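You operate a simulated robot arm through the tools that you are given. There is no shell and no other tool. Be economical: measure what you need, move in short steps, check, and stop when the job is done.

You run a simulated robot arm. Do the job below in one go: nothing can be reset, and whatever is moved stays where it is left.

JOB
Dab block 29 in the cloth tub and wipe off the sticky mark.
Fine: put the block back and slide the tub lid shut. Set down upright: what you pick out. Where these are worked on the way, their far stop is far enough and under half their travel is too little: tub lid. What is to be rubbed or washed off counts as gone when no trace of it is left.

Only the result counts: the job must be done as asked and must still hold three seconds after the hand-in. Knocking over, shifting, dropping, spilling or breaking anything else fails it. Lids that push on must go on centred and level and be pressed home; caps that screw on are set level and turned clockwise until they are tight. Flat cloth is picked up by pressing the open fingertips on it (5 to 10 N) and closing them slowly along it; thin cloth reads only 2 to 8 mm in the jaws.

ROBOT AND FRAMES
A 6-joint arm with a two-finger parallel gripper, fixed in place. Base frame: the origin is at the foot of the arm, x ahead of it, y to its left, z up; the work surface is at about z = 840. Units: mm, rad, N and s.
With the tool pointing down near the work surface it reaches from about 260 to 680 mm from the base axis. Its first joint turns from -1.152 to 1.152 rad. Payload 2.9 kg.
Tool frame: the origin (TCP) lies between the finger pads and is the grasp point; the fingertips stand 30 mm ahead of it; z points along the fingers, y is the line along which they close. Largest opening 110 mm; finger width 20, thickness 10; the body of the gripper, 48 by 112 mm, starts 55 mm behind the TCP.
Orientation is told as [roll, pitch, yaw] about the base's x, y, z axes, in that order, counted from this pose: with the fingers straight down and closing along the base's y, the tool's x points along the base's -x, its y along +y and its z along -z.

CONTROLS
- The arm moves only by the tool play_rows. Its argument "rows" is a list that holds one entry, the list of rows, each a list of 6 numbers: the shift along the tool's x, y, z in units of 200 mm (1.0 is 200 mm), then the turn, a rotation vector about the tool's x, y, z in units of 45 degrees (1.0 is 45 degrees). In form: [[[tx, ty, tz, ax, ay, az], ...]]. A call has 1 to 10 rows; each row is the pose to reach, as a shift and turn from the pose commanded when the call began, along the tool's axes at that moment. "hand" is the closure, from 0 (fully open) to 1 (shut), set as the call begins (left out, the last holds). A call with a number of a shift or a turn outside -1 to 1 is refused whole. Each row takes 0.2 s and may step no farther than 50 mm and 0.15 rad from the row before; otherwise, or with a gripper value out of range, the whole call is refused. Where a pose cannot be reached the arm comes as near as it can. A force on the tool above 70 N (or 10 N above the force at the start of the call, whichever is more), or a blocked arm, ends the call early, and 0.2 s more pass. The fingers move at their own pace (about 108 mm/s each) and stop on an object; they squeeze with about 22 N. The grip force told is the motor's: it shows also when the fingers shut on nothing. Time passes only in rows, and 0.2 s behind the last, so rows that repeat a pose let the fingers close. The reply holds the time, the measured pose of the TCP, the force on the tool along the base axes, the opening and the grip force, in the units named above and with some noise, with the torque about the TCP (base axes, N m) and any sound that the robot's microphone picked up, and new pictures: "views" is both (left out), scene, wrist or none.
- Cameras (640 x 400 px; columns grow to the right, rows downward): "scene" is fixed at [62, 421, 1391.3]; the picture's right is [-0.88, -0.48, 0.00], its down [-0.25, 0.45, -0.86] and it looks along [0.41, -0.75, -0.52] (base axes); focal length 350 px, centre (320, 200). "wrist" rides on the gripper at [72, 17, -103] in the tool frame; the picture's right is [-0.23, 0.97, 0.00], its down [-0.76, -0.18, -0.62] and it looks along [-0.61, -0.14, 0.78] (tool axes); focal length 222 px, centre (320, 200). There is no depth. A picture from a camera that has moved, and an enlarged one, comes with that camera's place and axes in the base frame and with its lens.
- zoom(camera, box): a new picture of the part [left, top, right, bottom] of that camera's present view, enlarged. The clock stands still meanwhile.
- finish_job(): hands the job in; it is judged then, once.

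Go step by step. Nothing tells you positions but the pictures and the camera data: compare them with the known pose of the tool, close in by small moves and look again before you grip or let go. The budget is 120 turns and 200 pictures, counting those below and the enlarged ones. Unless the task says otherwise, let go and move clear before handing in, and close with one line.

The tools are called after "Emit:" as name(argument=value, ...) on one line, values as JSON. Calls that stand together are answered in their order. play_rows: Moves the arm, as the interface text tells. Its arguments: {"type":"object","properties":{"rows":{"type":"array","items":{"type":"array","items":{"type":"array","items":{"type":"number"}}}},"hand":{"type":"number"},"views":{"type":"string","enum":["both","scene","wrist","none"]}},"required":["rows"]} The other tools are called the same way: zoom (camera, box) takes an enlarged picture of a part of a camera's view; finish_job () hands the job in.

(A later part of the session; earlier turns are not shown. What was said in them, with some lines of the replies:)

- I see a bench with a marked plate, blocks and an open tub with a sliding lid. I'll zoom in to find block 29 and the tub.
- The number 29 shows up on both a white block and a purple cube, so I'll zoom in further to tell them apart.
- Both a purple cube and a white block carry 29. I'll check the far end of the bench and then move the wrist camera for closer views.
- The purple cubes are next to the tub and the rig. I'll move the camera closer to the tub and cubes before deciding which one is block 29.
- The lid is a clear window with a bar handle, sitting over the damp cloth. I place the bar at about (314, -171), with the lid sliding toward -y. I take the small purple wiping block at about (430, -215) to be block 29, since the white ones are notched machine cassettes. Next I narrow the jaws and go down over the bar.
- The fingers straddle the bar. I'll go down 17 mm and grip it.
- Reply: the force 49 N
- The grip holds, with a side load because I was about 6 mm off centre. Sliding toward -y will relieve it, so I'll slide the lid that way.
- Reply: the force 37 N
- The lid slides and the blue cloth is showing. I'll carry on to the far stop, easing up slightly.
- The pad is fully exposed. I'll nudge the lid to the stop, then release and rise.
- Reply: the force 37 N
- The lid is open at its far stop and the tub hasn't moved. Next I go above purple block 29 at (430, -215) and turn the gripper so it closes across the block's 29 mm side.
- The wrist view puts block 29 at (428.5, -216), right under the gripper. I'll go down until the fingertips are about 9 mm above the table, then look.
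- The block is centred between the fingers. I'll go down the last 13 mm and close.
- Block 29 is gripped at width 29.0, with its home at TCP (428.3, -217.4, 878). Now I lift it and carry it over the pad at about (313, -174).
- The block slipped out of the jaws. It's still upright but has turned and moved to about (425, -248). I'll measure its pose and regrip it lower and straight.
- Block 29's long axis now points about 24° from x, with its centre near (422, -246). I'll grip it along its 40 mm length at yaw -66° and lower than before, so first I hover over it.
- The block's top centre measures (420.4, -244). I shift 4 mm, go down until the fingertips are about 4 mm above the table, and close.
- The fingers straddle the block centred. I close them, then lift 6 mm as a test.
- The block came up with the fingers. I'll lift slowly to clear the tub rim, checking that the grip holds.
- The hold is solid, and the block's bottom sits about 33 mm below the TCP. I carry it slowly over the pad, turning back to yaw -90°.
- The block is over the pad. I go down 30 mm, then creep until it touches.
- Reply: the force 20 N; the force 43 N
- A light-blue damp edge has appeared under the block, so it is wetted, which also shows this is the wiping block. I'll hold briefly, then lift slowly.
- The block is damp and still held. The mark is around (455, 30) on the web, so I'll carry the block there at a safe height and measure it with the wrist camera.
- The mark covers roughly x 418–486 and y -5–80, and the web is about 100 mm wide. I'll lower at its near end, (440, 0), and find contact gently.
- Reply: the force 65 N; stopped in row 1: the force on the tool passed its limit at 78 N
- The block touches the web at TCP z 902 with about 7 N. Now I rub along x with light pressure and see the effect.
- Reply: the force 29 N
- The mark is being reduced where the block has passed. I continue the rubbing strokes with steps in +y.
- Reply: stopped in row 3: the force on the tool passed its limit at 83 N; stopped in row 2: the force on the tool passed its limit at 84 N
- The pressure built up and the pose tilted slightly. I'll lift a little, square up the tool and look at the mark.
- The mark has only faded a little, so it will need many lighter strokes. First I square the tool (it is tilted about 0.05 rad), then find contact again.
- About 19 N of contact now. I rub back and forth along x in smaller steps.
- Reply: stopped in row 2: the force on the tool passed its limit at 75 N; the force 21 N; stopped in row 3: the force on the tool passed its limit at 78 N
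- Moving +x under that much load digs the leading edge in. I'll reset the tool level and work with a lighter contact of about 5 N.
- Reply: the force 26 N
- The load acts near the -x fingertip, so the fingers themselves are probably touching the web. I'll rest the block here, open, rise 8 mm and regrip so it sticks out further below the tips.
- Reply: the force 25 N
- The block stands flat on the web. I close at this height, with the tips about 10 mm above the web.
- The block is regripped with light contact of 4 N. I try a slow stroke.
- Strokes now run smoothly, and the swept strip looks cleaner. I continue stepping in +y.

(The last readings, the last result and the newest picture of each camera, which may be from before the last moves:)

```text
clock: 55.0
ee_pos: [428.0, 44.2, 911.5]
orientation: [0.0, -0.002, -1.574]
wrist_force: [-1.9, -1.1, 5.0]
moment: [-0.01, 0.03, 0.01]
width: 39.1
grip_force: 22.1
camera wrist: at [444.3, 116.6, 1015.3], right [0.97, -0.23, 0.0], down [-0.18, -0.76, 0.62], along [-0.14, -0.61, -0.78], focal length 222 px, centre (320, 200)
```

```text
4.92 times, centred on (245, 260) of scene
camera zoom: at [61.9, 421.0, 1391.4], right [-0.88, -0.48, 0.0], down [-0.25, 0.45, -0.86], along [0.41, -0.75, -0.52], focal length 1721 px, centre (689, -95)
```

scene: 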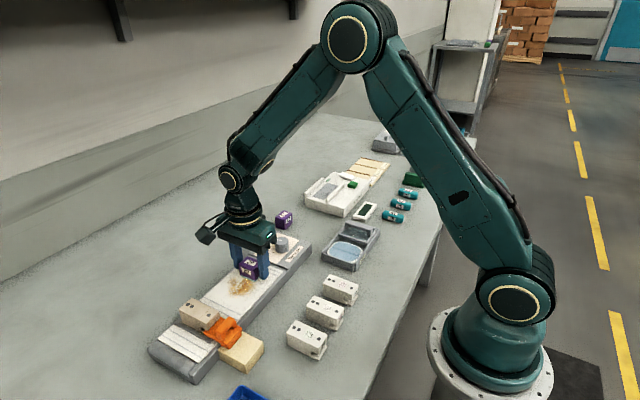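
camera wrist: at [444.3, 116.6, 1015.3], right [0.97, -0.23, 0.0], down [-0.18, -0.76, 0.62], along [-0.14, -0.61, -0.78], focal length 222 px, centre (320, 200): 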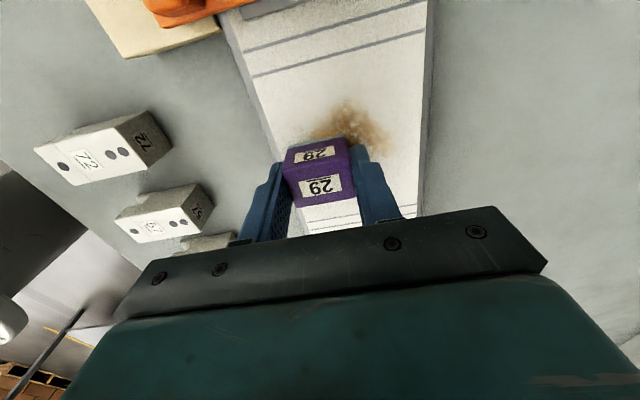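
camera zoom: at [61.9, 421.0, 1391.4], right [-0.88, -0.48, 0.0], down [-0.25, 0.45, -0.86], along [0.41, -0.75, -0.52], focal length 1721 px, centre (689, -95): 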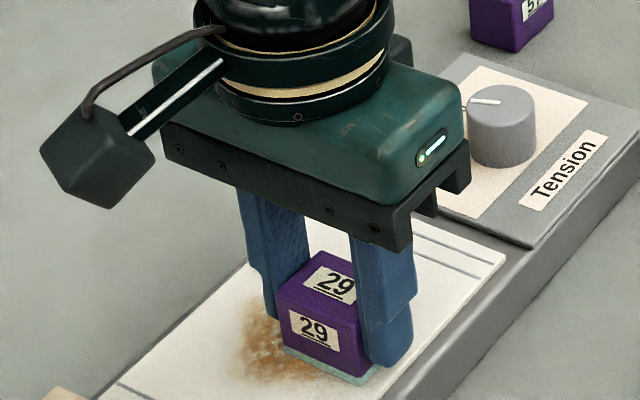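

The area behind the block looks clean. I continue to the far end of the mark with slightly more pressure.

Emit:
play_rows(rows=[[[0, 0.04, 0.002, 0, 0, 0], [0, 0.08, 0.002, 0, 0, 0], [0, 0.12, 0.002, 0, 0, 0], [0, 0.16, 0.002, 0, 0, 0], [0, 0.2, 0.002, 0, 0, 0], [0, 0.24, 0.002, 0, 0, 0], [0.03, 0.24, 0.002, 0, 0, 0], [0.06, 0.24, 0.002, 0, 0, 0], [0.06, 0.2, 0.002, 0, 0, 0], [0.06, 0.16, 0.002, 0, 0, 0]]], views="none")

Emit:
play_rows(rows=[[[0, -0.04, 0, 0, 0, 0], [0, -0.08, 0, 0, 0, 0], [0, -0.12, 0, 0, 0, 0], [0, -0.16, 0, 0, 0, 0], [0.03, -0.16, 0, 0, 0, 0], [0.06, -0.16, 0, 0, 0, 0], [0.06, -0.12, 0, 0, 0, 0], [0.06, -0.08, 0, 0, 0, 0], [0.06, -0.04, 0, 0, 0, 0], [0.06, 0, 0, 0, 0, 0]]], views="none")

Emit:
play_rows(rows=[[[0, 0.04, 0, 0, 0, 0], [0, 0.08, 0, 0, 0, 0], [0.0, 0.08, -0.02, 0, 0, 0], [-0.1, 0.05, -0.06, 0, 0, 0], [-0.2, 0, -0.1, 0, 0, 0], [-0.3, 0, -0.15, 0, 0, 0], [-0.4, 0, -0.15, 0, 0, 0], [-0.4, 0, -0.15, 0, 0, 0]]], views="wrist")

Emit:
zoom(camera="scene", box=[180, 230, 310, 310])

Emit:
zoom(camera="wrist", box=[220, 0, 460, 160])

```text
clock: 57.2
ee_pos: [462.5, 55.1, 910.2]
orientation: [0.007, -0.002, -1.571]
wrist_force: [7.0, 1.6, 22.2]
moment: [0.02, -0.06, 0.0]
width: 38.7
grip_force: 22.3
```

```text
clock: 59.4
ee_pos: [461.1, 69.4, 909.4]
orientation: [0.004, -0.003, -1.57]
wrist_force: [-9.0, 0.5, 23.4]
moment: [0.0, 0.33, 0.0]
width: 38.7
grip_force: 21.7
```

```text
clock: 61.2
ee_pos: [462.6, -12.5, 939.9]
orientation: [0.005, -0.002, -1.572]
wrist_force: [0.4, 0.1, -0.8]
moment: [0.02, 0.03, -0.01]
width: 39.0
grip_force: 22.4
camera wrist: at [476.9, 60.2, 1044.6], right [0.97, -0.23, 0.0], down [-0.18, -0.76, 0.62], along [-0.14, -0.61, -0.78], focal length 222 px, centre (320, 200)
```

wrist: 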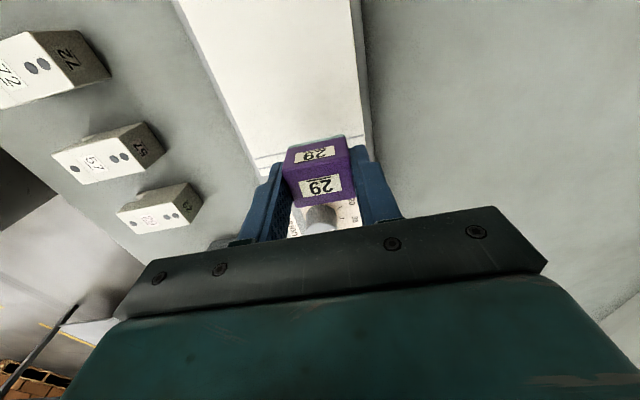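

```text
4.92 times, centred on (245, 270) of scene
camera zoom: at [62.0, 421.0, 1391.3], right [-0.88, -0.48, 0.0], down [-0.25, 0.45, -0.86], along [0.41, -0.75, -0.52], focal length 1721 px, centre (689, -145)
```

zoom: 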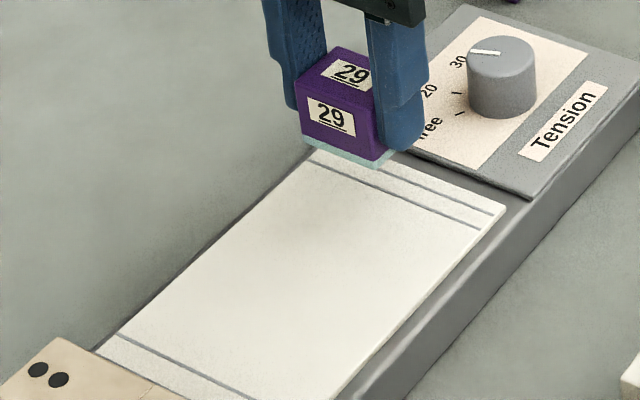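

```text
2.50 times, centred on (340, 80) of wrist
camera zoom: at [476.9, 60.2, 1044.6], right [0.97, -0.23, 0.0], down [-0.18, -0.76, 0.62], along [-0.14, -0.61, -0.78], focal length 555 px, centre (270, 500)
```

zoom: 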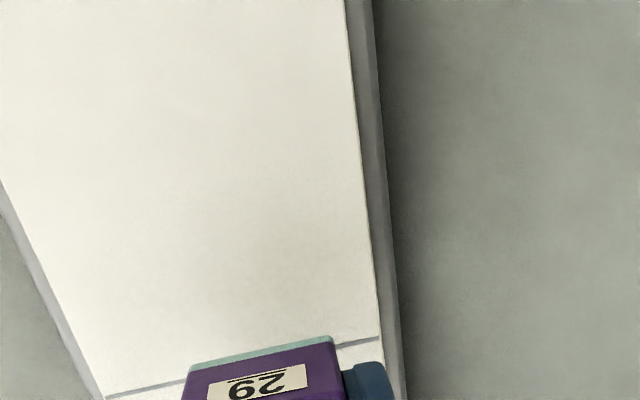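

The mark appears gone. I'll zoom in tightly for faint remains.

Emit:
zoom(camera="scene", box=[210, 260, 274, 300])

Emit:
zoom(camera="wrist", box=[230, 70, 360, 150])

```text
10.00 times, centred on (242, 280) of scene
camera zoom: at [62.0, 421.0, 1391.3], right [-0.88, -0.48, 0.0], down [-0.25, 0.45, -0.86], along [0.41, -0.75, -0.52], focal length 3496 px, centre (1100, -600)
```

zoom: 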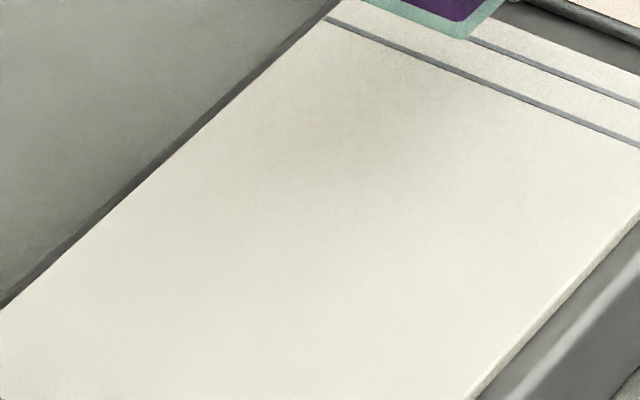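

```text
4.92 times, centred on (295, 110) of wrist
camera zoom: at [476.9, 60.2, 1044.6], right [0.97, -0.23, 0.0], down [-0.18, -0.76, 0.62], along [-0.14, -0.61, -0.78], focal length 1094 px, centre (443, 643)
```

zoom: 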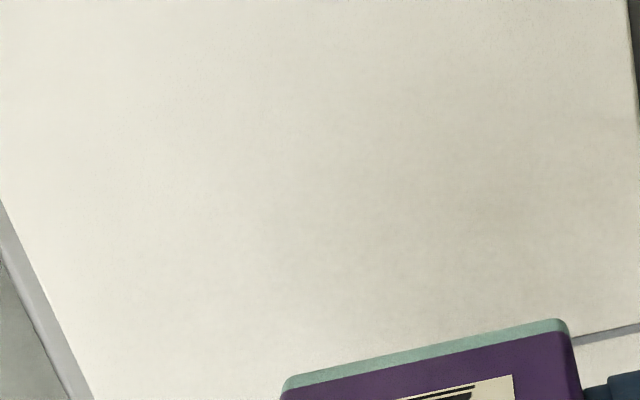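

The web looks clean; I'll check again once the arm's shadow is off it. Now I return the block, rising, rotating to yaw 0 and moving toward its home.

Emit:
play_rows(rows=[[[0, 0, -0.05, 0, 0, 0], [-0.05, 0, -0.1, 0, 0, -0.1], [-0.11, -0.01, -0.1, 0, 0, -0.22], [-0.18, -0.02, -0.1, 0, 0, -0.35], [-0.25, -0.03, -0.1, 0, 0, -0.48], [-0.32, -0.04, -0.1, 0, 0, -0.61], [-0.39, -0.05, -0.1, 0, 0, -0.74], [-0.45, -0.065, -0.1, 0, 0, -0.87], [-0.5, -0.08, -0.1, 0, 0, -1.0]]], views="none")

```text
clock: 63.2
ee_pos: [446.1, -112.8, 959.9]
orientation: [0.001, -0.005, -0.785]
wrist_force: [-0.2, 0.0, -0.3]
moment: [-0.02, -0.04, 0.0]
width: 38.9
grip_force: 21.8
```

Emit:
play_rows(rows=[[[-0.03, -0.05, 0, 0, 0, -0.12], [-0.07, -0.1, 0, 0, 0, -0.25], [-0.11, -0.16, 0, 0, 0, -0.38], [-0.15, -0.22, 0, 0, 0, -0.51], [-0.19, -0.28, 0, 0, 0, -0.64], [-0.23, -0.34, 0, 0, 0, -0.77], [-0.27, -0.39, 0, 0, 0, -0.9], [-0.306, -0.43, 0, 0, 0, -1.0], [-0.306, -0.43, 0, 0, 0, -1.0]]])

Emit:
zoom(camera="scene", box=[190, 250, 286, 310])

Emit:
zoom(camera="scene", box=[260, 170, 360, 245])

```text
clock: 65.2
ee_pos: [426.9, -216.1, 959.5]
orientation: [-0.001, -0.002, -0.002]
wrist_force: [-0.7, 0.5, -0.5]
moment: [-0.02, 0.01, 0.0]
width: 38.8
grip_force: 22.4
camera wrist: at [352.6, -198.6, 1064.3], right [0.23, 0.97, 0.0], down [0.76, -0.18, 0.63], along [0.61, -0.14, -0.78], focal length 222 px, centre (320, 200)
```

scene: 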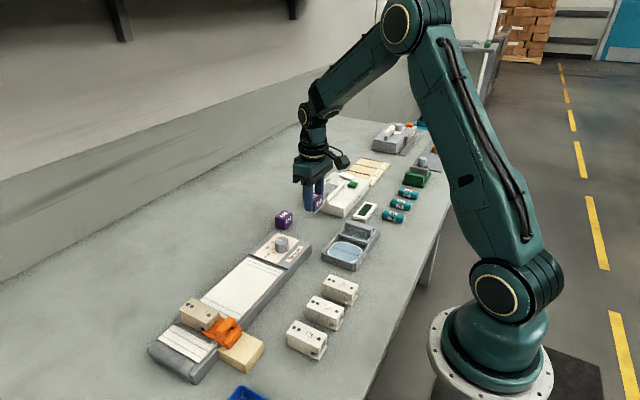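
wrist: 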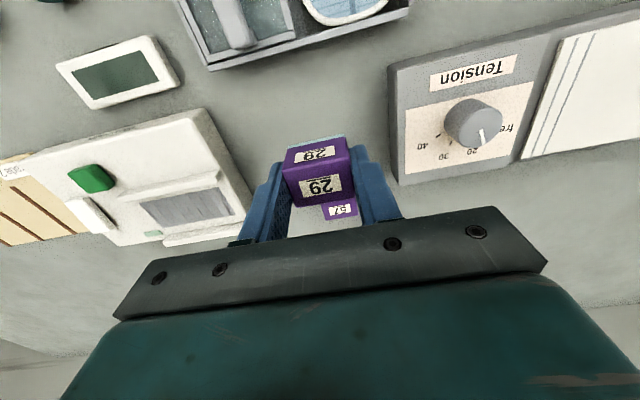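

```text
6.67 times, centred on (238, 280) of scene
camera zoom: at [62.0, 421.0, 1391.3], right [-0.88, -0.48, 0.0], down [-0.25, 0.45, -0.86], along [0.41, -0.75, -0.52], focal length 2330 px, centre (867, -333)
```

zoom: 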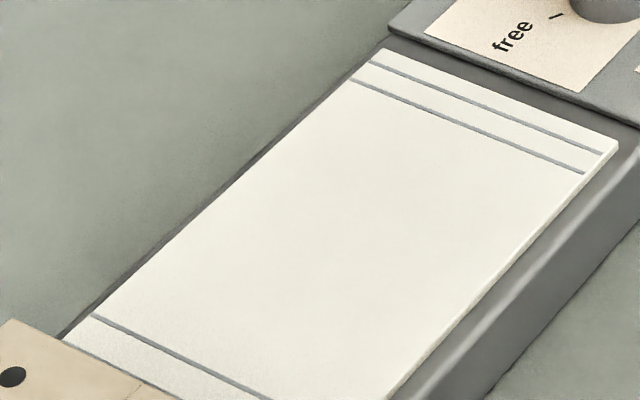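

```text
5.33 times, centred on (310, 208) of scene
camera zoom: at [62.0, 421.0, 1391.3], right [-0.88, -0.48, 0.0], down [-0.25, 0.45, -0.86], along [0.41, -0.75, -0.52], focal length 1864 px, centre (373, 160)
```

zoom: 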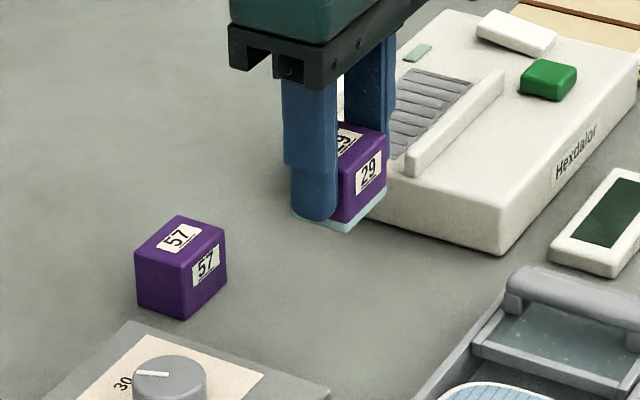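

The web is clean. I lower the block to just above the table and compare its spot with the original picture.

Emit:
play_rows(rows=[[[0, 0, 0.1, 0, 0, 0], [0, 0, 0.2, 0, 0, 0], [0, 0, 0.3, 0, 0, 0], [0, 0, 0.37, 0, 0, 0], [0, 0, 0.37, 0, 0, 0]]], views="none")

Emit:
zoom(camera="scene", box=[265, 200, 335, 245])

```text
clock: 66.4
ee_pos: [428.9, -216.8, 885.2]
orientation: [-0.002, -0.003, -0.002]
wrist_force: [0.7, -0.1, -0.7]
moment: [0.01, -0.02, 0.0]
width: 39.1
grip_force: 21.9
```

```text
8.89 times, centred on (300, 222) of scene
camera zoom: at [62.0, 421.0, 1391.3], right [-0.88, -0.48, 0.0], down [-0.25, 0.45, -0.86], along [0.41, -0.75, -0.52], focal length 3107 px, centre (498, 0)
```

zoom: 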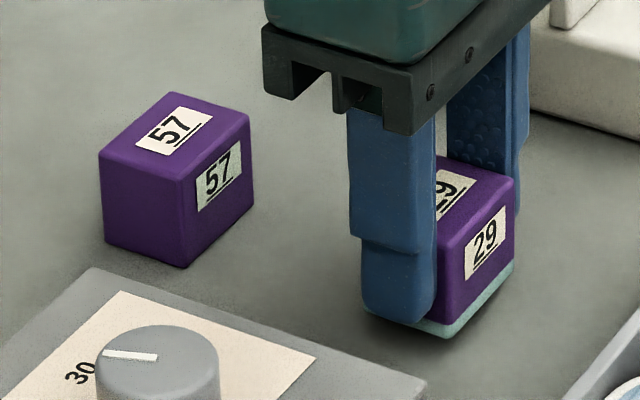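

The position matches the original within a millimetre or two. I lower the last 5 mm to contact.

Emit:
play_rows(rows=[[[0, 0, 0.01, 0, 0, 0], [0, 0, 0.02, 0, 0, 0], [0, 0, 0.02, 0, 0, 0]]], views="none")

Emit:
play_rows(rows=[[[0, 0, 0.004, 0, 0, 0], [0, 0, 0.006, 0, 0, 0]]], views="none")

```text
clock: 67.2
ee_pos: [427.3, -216.9, 882.2]
orientation: [-0.001, -0.003, 0.0]
wrist_force: [0.1, 0.5, -0.4]
moment: [0.0, 0.01, 0.03]
width: 38.8
grip_force: 22.0
```

```text
clock: 67.8
ee_pos: [427.9, -215.0, 881.0]
orientation: [-0.002, -0.003, -0.004]
wrist_force: [0.6, 0.3, -0.8]
moment: [0.03, -0.02, 0.02]
width: 39.1
grip_force: 21.7
```

Emit:
play_rows(rows=[[[0, 0, 0.004, 0, 0, 0], [0, 0, 0.006, 0, 0, 0]]], views="none")

Emit:
play_rows(rows=[[[0, 0, 0.003, 0, 0, 0], [0, 0, 0.005, 0, 0, 0]]], views="none")

Emit:
zoom(camera="scene", box=[265, 200, 335, 245])

```text
clock: 68.4
ee_pos: [427.6, -215.6, 878.8]
orientation: [-0.002, -0.002, -0.001]
wrist_force: [0.1, 0.4, 0.4]
moment: [0.01, -0.01, 0.0]
width: 38.8
grip_force: 22.1
```

```text
clock: 69.0
ee_pos: [428.1, -216.7, 878.9]
orientation: [-0.001, -0.004, -0.001]
wrist_force: [-0.7, -0.6, -0.1]
moment: [-0.02, 0.05, 0.01]
width: 38.8
grip_force: 21.9
```

```text
8.89 times, centred on (300, 222) of scene
camera zoom: at [62.0, 421.0, 1391.3], right [-0.88, -0.48, 0.0], down [-0.25, 0.45, -0.86], along [0.41, -0.75, -0.52], focal length 3107 px, centre (498, 0)
```

zoom: 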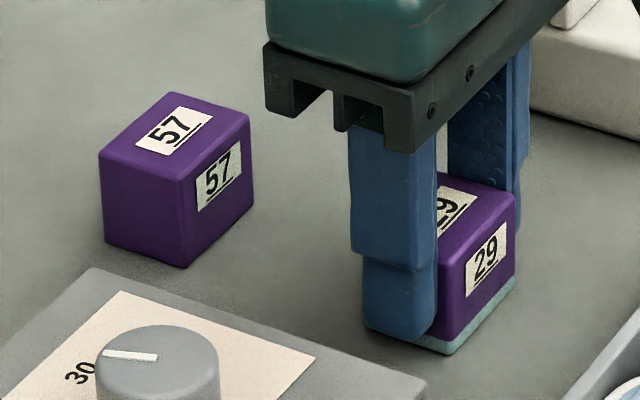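

Emit:
play_rows(rows=[[[0, 0, 0.002, 0, 0, 0], [0, 0, 0.003, 0, 0, 0]]], views="none")

```text
clock: 69.6
ee_pos: [427.3, -216.2, 878.8]
orientation: [-0.002, -0.003, 0.0]
wrist_force: [-2.4, 2.9, 11.1]
moment: [0.12, 0.17, -0.01]
width: 38.7
grip_force: 22.2
```

The block is on the table with 11 N. I release it with a modest opening and rise.

Emit:
play_rows(rows=[[[0, 0, -0.002, 0, 0, 0], [0, 0, -0.002, 0, 0, 0], [0, 0, -0.002, 0, 0, 0]]], hand=0.45, views="none")

Emit:
play_rows(rows=[[[0, 0, -0.05, 0, 0, 0], [0, 0, -0.15, 0, 0, 0], [0, 0, -0.3, 0, 0, 0], [0, 0, -0.45, 0, 0, 0]]], views="wrist")

Emit:
zoom(camera="scene", box=[265, 200, 335, 245])

```text
clock: 70.4
ee_pos: [428.8, -216.6, 879.3]
orientation: [-0.002, -0.004, -0.003]
wrist_force: [-0.1, -0.6, -0.2]
moment: [0.02, 0.02, -0.03]
width: 60.3
grip_force: 0.1
```

```text
clock: 71.4
ee_pos: [427.9, -215.4, 969.3]
orientation: [-0.001, -0.003, -0.002]
wrist_force: [-0.9, -0.5, 0.4]
moment: [0.0, 0.01, -0.03]
width: 60.4
grip_force: 0.1
camera wrist: at [353.8, -198.9, 1073.8], right [0.23, 0.97, 0.0], down [0.76, -0.18, 0.63], along [0.61, -0.14, -0.78], focal length 222 px, centre (320, 200)
```

wrist: 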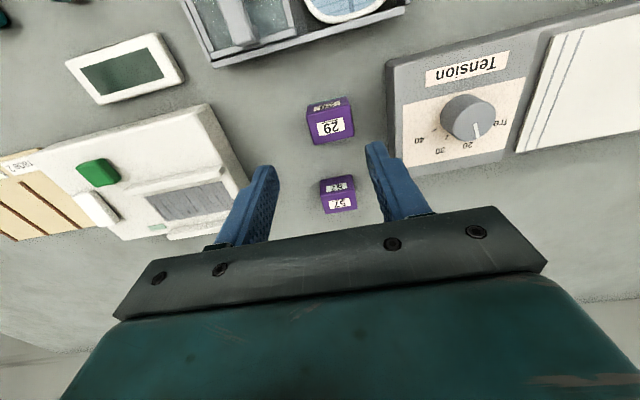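

```text
8.89 times, centred on (300, 222) of scene
camera zoom: at [62.0, 421.0, 1391.3], right [-0.88, -0.48, 0.0], down [-0.25, 0.45, -0.86], along [0.41, -0.75, -0.52], focal length 3107 px, centre (498, 0)
```

zoom: 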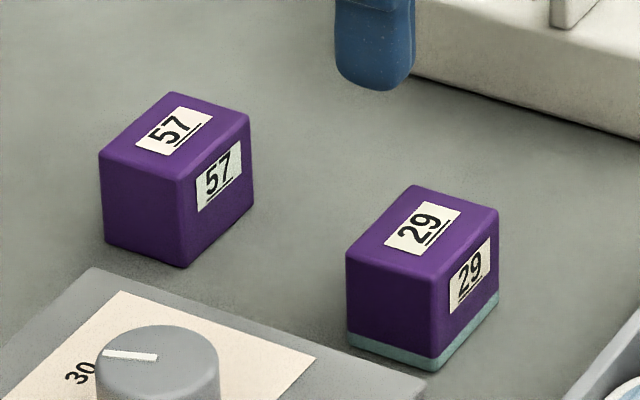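

When the jaws opened, the block dragged about 10 mm toward +y. I'll straddle it with the open fingers and nudge it back 10 mm in -y with the inside of one finger.

Emit:
play_rows(rows=[[[-0.008, 0.03, 0.1, 0, 0, 0], [-0.008, 0.03, 0.2, 0, 0, 0], [-0.008, 0.03, 0.3, 0, 0, 0], [-0.008, 0.03, 0.42, 0, 0, 0], [-0.008, 0.03, 0.42, 0, 0, 0]]], views="wrist")

Emit:
zoom(camera="scene", box=[265, 200, 335, 245])

```text
clock: 72.6
ee_pos: [430.5, -208.9, 884.6]
orientation: [-0.002, -0.002, -0.001]
wrist_force: [-0.2, 0.0, 0.9]
moment: [-0.01, 0.02, -0.04]
width: 60.4
grip_force: 0.0
camera wrist: at [356.7, -191.4, 988.5], right [0.23, 0.97, 0.0], down [0.76, -0.18, 0.63], along [0.61, -0.14, -0.78], focal length 222 px, centre (320, 200)
```

wrist: 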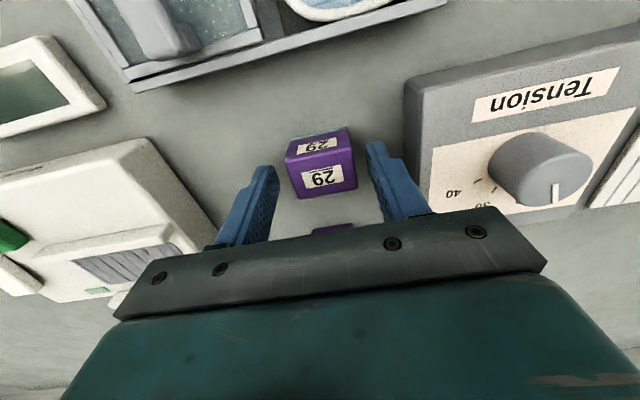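

```text
8.89 times, centred on (300, 222) of scene
camera zoom: at [62.0, 421.0, 1391.3], right [-0.88, -0.48, 0.0], down [-0.25, 0.45, -0.86], along [0.41, -0.75, -0.52], focal length 3107 px, centre (498, 0)
```

zoom: 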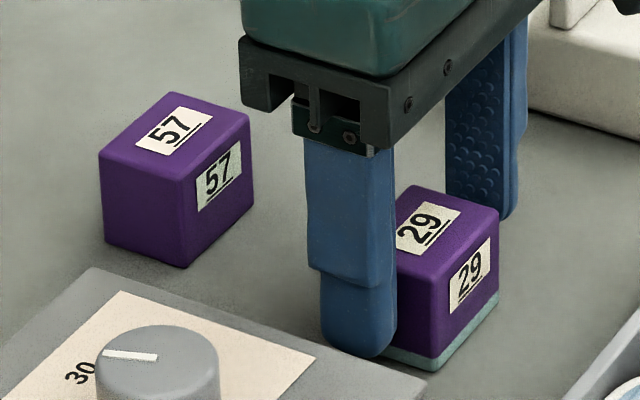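

Emit:
play_rows(rows=[[[0, -0.02, 0, 0, 0, 0], [0, -0.035, 0, 0, 0, 0], [0, -0.05, 0, 0, 0, 0], [0, -0.065, 0, 0, 0, 0], [0, -0.08, 0, 0, 0, 0], [0, -0.08, 0, 0, 0, 0]]], views="none")

Emit:
zoom(camera="scene", box=[265, 200, 335, 245])

```text
clock: 74.0
ee_pos: [430.6, -226.0, 884.4]
orientation: [-0.001, -0.003, -0.002]
wrist_force: [-0.1, 0.2, -0.2]
moment: [0.01, 0.02, -0.02]
width: 60.6
grip_force: 0.0
```

```text
8.89 times, centred on (300, 222) of scene
camera zoom: at [62.0, 421.0, 1391.3], right [-0.88, -0.48, 0.0], down [-0.25, 0.45, -0.86], along [0.41, -0.75, -0.52], focal length 3107 px, centre (498, 0)
```

zoom: 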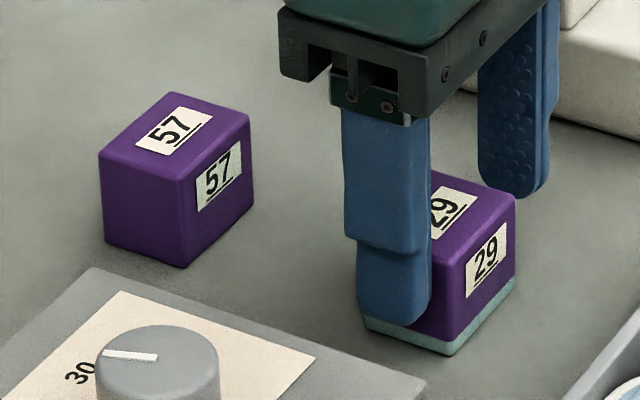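

The block is back on its original spot. I back the finger off 8 mm, then rise.

Emit:
play_rows(rows=[[[0, 0.01, 0, 0, 0, 0], [0, 0.025, 0, 0, 0, 0], [0, 0.045, 0, 0, 0, 0], [0, 0.045, -0.1, 0, 0, 0], [0, 0.045, -0.25, 0, 0, 0], [0, 0.045, -0.4, 0, 0, 0]]], views="none")

Emit:
zoom(camera="scene", box=[265, 200, 335, 245])

```text
clock: 75.4
ee_pos: [429.3, -218.5, 964.0]
orientation: [-0.002, -0.006, -0.002]
wrist_force: [0.2, -0.3, -0.4]
moment: [-0.02, 0.01, 0.0]
width: 60.5
grip_force: 0.0
```

```text
8.89 times, centred on (300, 222) of scene
camera zoom: at [62.0, 421.0, 1391.3], right [-0.88, -0.48, 0.0], down [-0.25, 0.45, -0.86], along [0.41, -0.75, -0.52], focal length 3107 px, centre (498, 0)
```

zoom: 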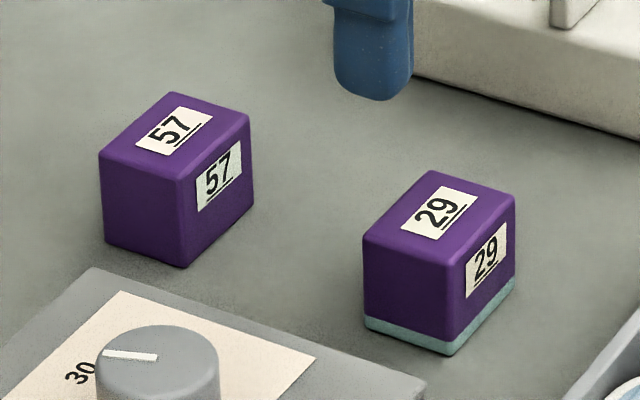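

Block 29 is back in place and upright. Now the lid: I go to the bar at (312, -248) and descend.

Emit:
play_rows(rows=[[[0.2, -0.05, 0, 0, 0, 0], [0.4, -0.1, 0, 0, 0, 0], [0.585, -0.15, 0, 0, 0, 0], [0.585, -0.15, 0.15, 0, 0.008, 0], [0.585, -0.15, 0.24, 0, 0.008, 0], [0.585, -0.15, 0.298, 0, 0.008, 0], [0.585, -0.15, 0.298, 0, 0.008, 0]]], hand=0.6, views="wrist")

Emit:
zoom(camera="scene", box=[290, 190, 410, 280])

```text
clock: 77.0
ee_pos: [311.5, -244.5, 904.8]
orientation: [-0.002, 0.003, -0.003]
wrist_force: [0.6, -0.1, -0.4]
moment: [-0.02, -0.01, -0.03]
width: 43.9
grip_force: 0.2
camera wrist: at [238.3, -227.4, 1009.9], right [0.23, 0.97, 0.0], down [0.76, -0.18, 0.62], along [0.6, -0.14, -0.78], focal length 222 px, centre (320, 200)
```

wrist: 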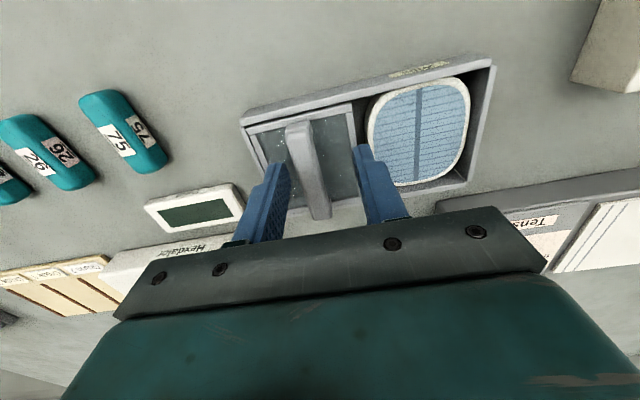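

```text
4.44 times, centred on (350, 235) of scene
camera zoom: at [62.0, 421.0, 1391.3], right [-0.88, -0.48, 0.0], down [-0.25, 0.45, -0.86], along [0.41, -0.75, -0.52], focal length 1554 px, centre (187, 44)
```

zoom: 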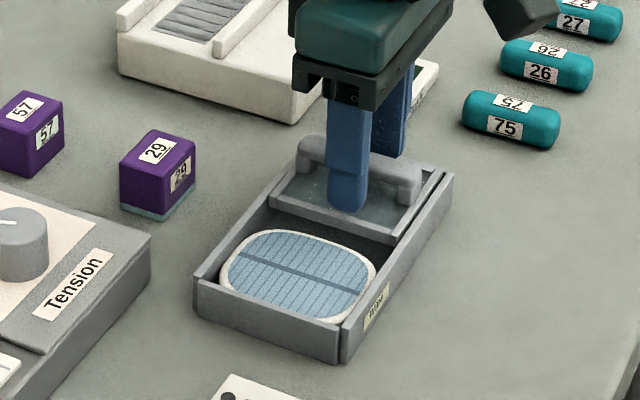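

Emit:
play_rows(rows=[[[0, -0.018, 0, 0, 0, 0], [0, -0.018, 0, 0, 0, 0]]], views="none")

Emit:
play_rows(rows=[[[0, 0, 0, 0, 0, 0], [0, 0, 0, 0, 0, 0], [0, 0, 0, 0, 0, 0]]], hand=1, views="none")

Emit:
play_rows(rows=[[[0, 0.03, 0, 0, 0, 0], [0, 0.08, 0, 0, 0, 0], [0, 0.13, 0, 0, 0, 0], [0, 0.18, 0, 0, 0, 0], [0, 0.23, 0, 0, 0, 0], [0, 0.28, 0, 0, 0, 0], [0, 0.33, 0, 0, 0, 0]]], views="wrist")

Emit:
zoom(camera="scene", box=[290, 190, 410, 280])

```text
clock: 77.6
ee_pos: [312.8, -249.5, 903.4]
orientation: [-0.001, 0.004, -0.002]
wrist_force: [-0.3, -0.3, -0.5]
moment: [0.02, -0.04, 0.01]
width: 44.0
grip_force: 0.1
```

```text
clock: 78.4
ee_pos: [312.1, -249.8, 905.1]
orientation: [-0.001, 0.004, -0.001]
wrist_force: [-0.3, -1.0, -1.6]
moment: [0.03, -0.01, 0.11]
width: 15.6
grip_force: 45.0
```

```text
clock: 80.0
ee_pos: [311.9, -183.7, 904.5]
orientation: [-0.002, 0.001, -0.002]
wrist_force: [-14.5, -0.2, 31.8]
moment: [0.02, 0.43, 0.23]
width: 15.4
grip_force: 45.1
camera wrist: at [238.3, -166.6, 1009.5], right [0.23, 0.97, 0.0], down [0.76, -0.18, 0.62], along [0.6, -0.14, -0.78], focal length 222 px, centre (320, 200)
```

wrist: 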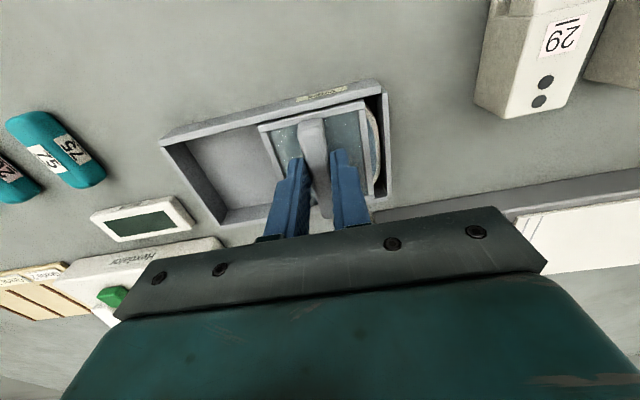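

```text
4.44 times, centred on (350, 235) of scene
camera zoom: at [61.4, 421.2, 1391.3], right [-0.88, -0.48, 0.0], down [-0.25, 0.45, -0.86], along [0.41, -0.75, -0.52], focal length 1554 px, centre (187, 44)
```

zoom: 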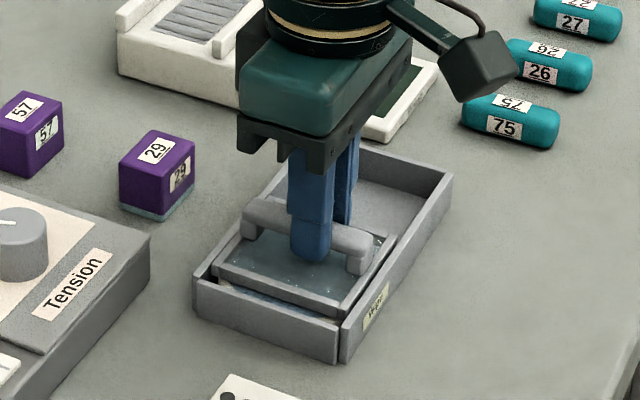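

Nearly shut; I slide the last ~9 mm to the stop in small steps.

Emit:
play_rows(rows=[[[0, 0.015, -0.003, 0, 0, 0], [0, 0.03, -0.003, 0, 0, 0], [0, 0.042, -0.003, 0, 0, 0], [0, 0.05, -0.003, 0, 0, 0], [0, 0.05, -0.003, 0, 0, 0]]], views="none")

Emit:
zoom(camera="scene", box=[310, 210, 390, 270])

```text
clock: 81.2
ee_pos: [312.4, -175.0, 904.2]
orientation: [-0.001, 0.005, -0.001]
wrist_force: [-6.1, -5.0, -15.4]
moment: [-0.11, -0.09, 0.04]
width: 15.7
grip_force: 44.4
```

```text
6.67 times, centred on (350, 240) of scene
camera zoom: at [62.0, 420.8, 1391.4], right [-0.88, -0.48, 0.0], down [-0.25, 0.45, -0.86], along [0.41, -0.75, -0.52], focal length 2330 px, centre (120, -67)
```

zoom: 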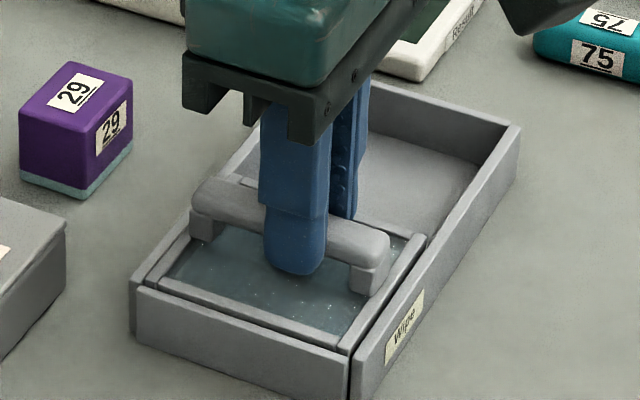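

Emit:
play_rows(rows=[[[0, 0.006, 0, 0, 0, 0], [0, 0.012, 0, 0, 0, 0], [0, 0.012, 0, 0, 0, 0]]], views="none")

```text
clock: 82.0
ee_pos: [310.6, -174.6, 904.8]
orientation: [-0.004, 0.003, -0.004]
wrist_force: [-7.4, -20.2, -21.4]
moment: [-0.14, 0.12, 0.63]
width: 15.2
grip_force: 45.1
```

The lid is against its stop with 20 N. I ease the side load, release and rise clear.

Emit:
play_rows(rows=[[[0, -0.012, 0.003, 0, 0, 0], [0, -0.012, 0.003, 0, 0, 0]]], views="none")

Emit:
play_rows(rows=[[[0, 0, 0, 0, 0, 0], [0, 0, 0, 0, 0, 0], [0, 0, -0.1, 0, 0, 0], [0, 0, -0.25, 0, 0, 0], [0, 0, -0.45, 0, 0, 0], [0, 0, -0.65, 0, 0, 0]]], hand=0.6)

Emit:
zoom(camera="scene", box=[310, 210, 390, 270])

Emit:
zoom(camera="scene", box=[140, 200, 380, 350])

```text
clock: 82.6
ee_pos: [312.5, -174.4, 905.3]
orientation: [-0.001, 0.007, -0.004]
wrist_force: [-11.0, -7.1, -2.4]
moment: [-0.14, 0.63, 0.03]
width: 15.3
grip_force: 45.1
```

```text
clock: 84.0
ee_pos: [312.5, -173.0, 1032.9]
orientation: [-0.002, 0.004, -0.003]
wrist_force: [-0.5, 0.7, 0.0]
moment: [-0.02, -0.01, -0.03]
width: 44.2
grip_force: 0.2
camera wrist: at [239.2, -155.4, 1139.5], right [0.23, 0.97, 0.0], down [0.76, -0.18, 0.62], along [0.6, -0.14, -0.78], focal length 222 px, centre (320, 200)
```

scene: 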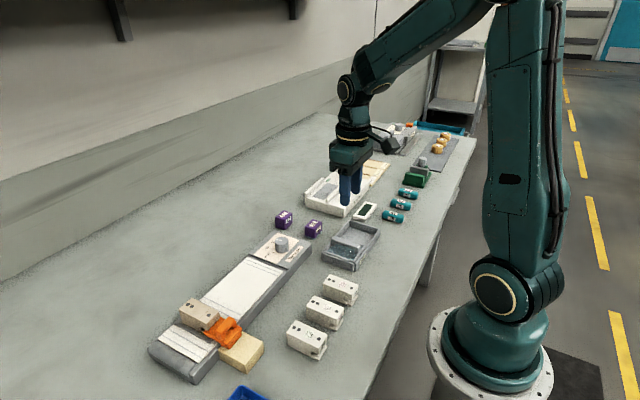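
wrist: 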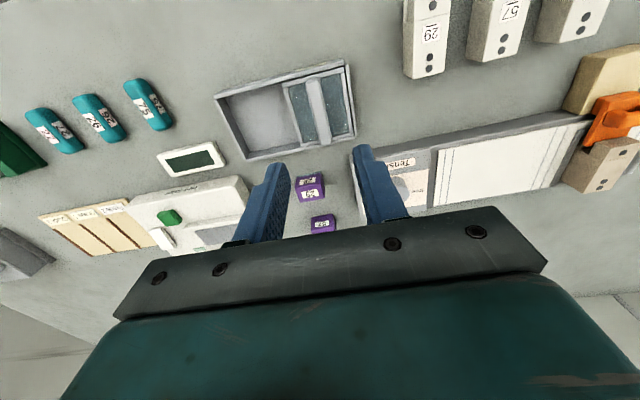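

```text
6.67 times, centred on (350, 240) of scene
camera zoom: at [62.0, 421.0, 1391.3], right [-0.88, -0.48, 0.0], down [-0.25, 0.45, -0.86], along [0.41, -0.75, -0.52], focal length 2330 px, centre (120, -67)
```

zoom: 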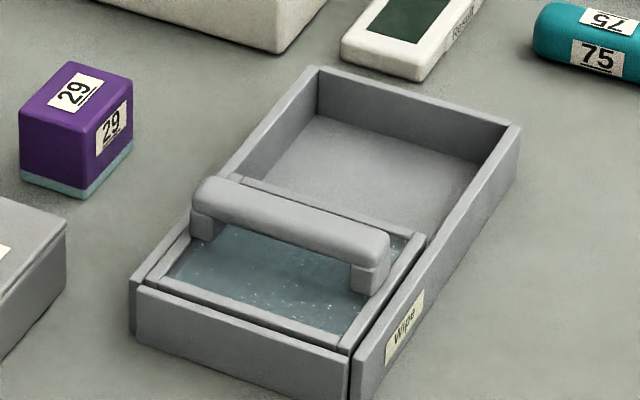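

```text
2.67 times, centred on (260, 275) of scene
camera zoom: at [62.0, 421.0, 1391.3], right [-0.88, -0.48, 0.0], down [-0.25, 0.45, -0.86], along [0.41, -0.75, -0.52], focal length 932 px, centre (480, 0)
```

zoom: 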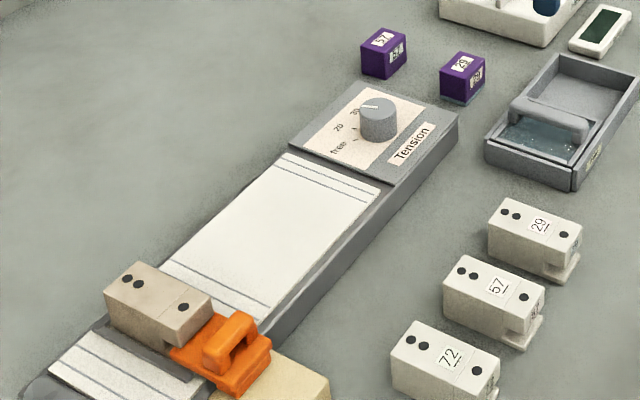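

The web is clean, block 29 is upright on its spot, the lid is shut and the arm is clear, so I hand in.

Emit:
finish_job()

```text
The job is handed in.
```

I dabbed purple block 29 in the cloth tub and wiped the sticky mark until no trace showed in the close-up pictures. The block is back upright on its original spot and the tub lid is slid shut. A white block is also numbered 29; I took the purple one to be meant. It slipped from the jaws once on the first lift but stayed upright.
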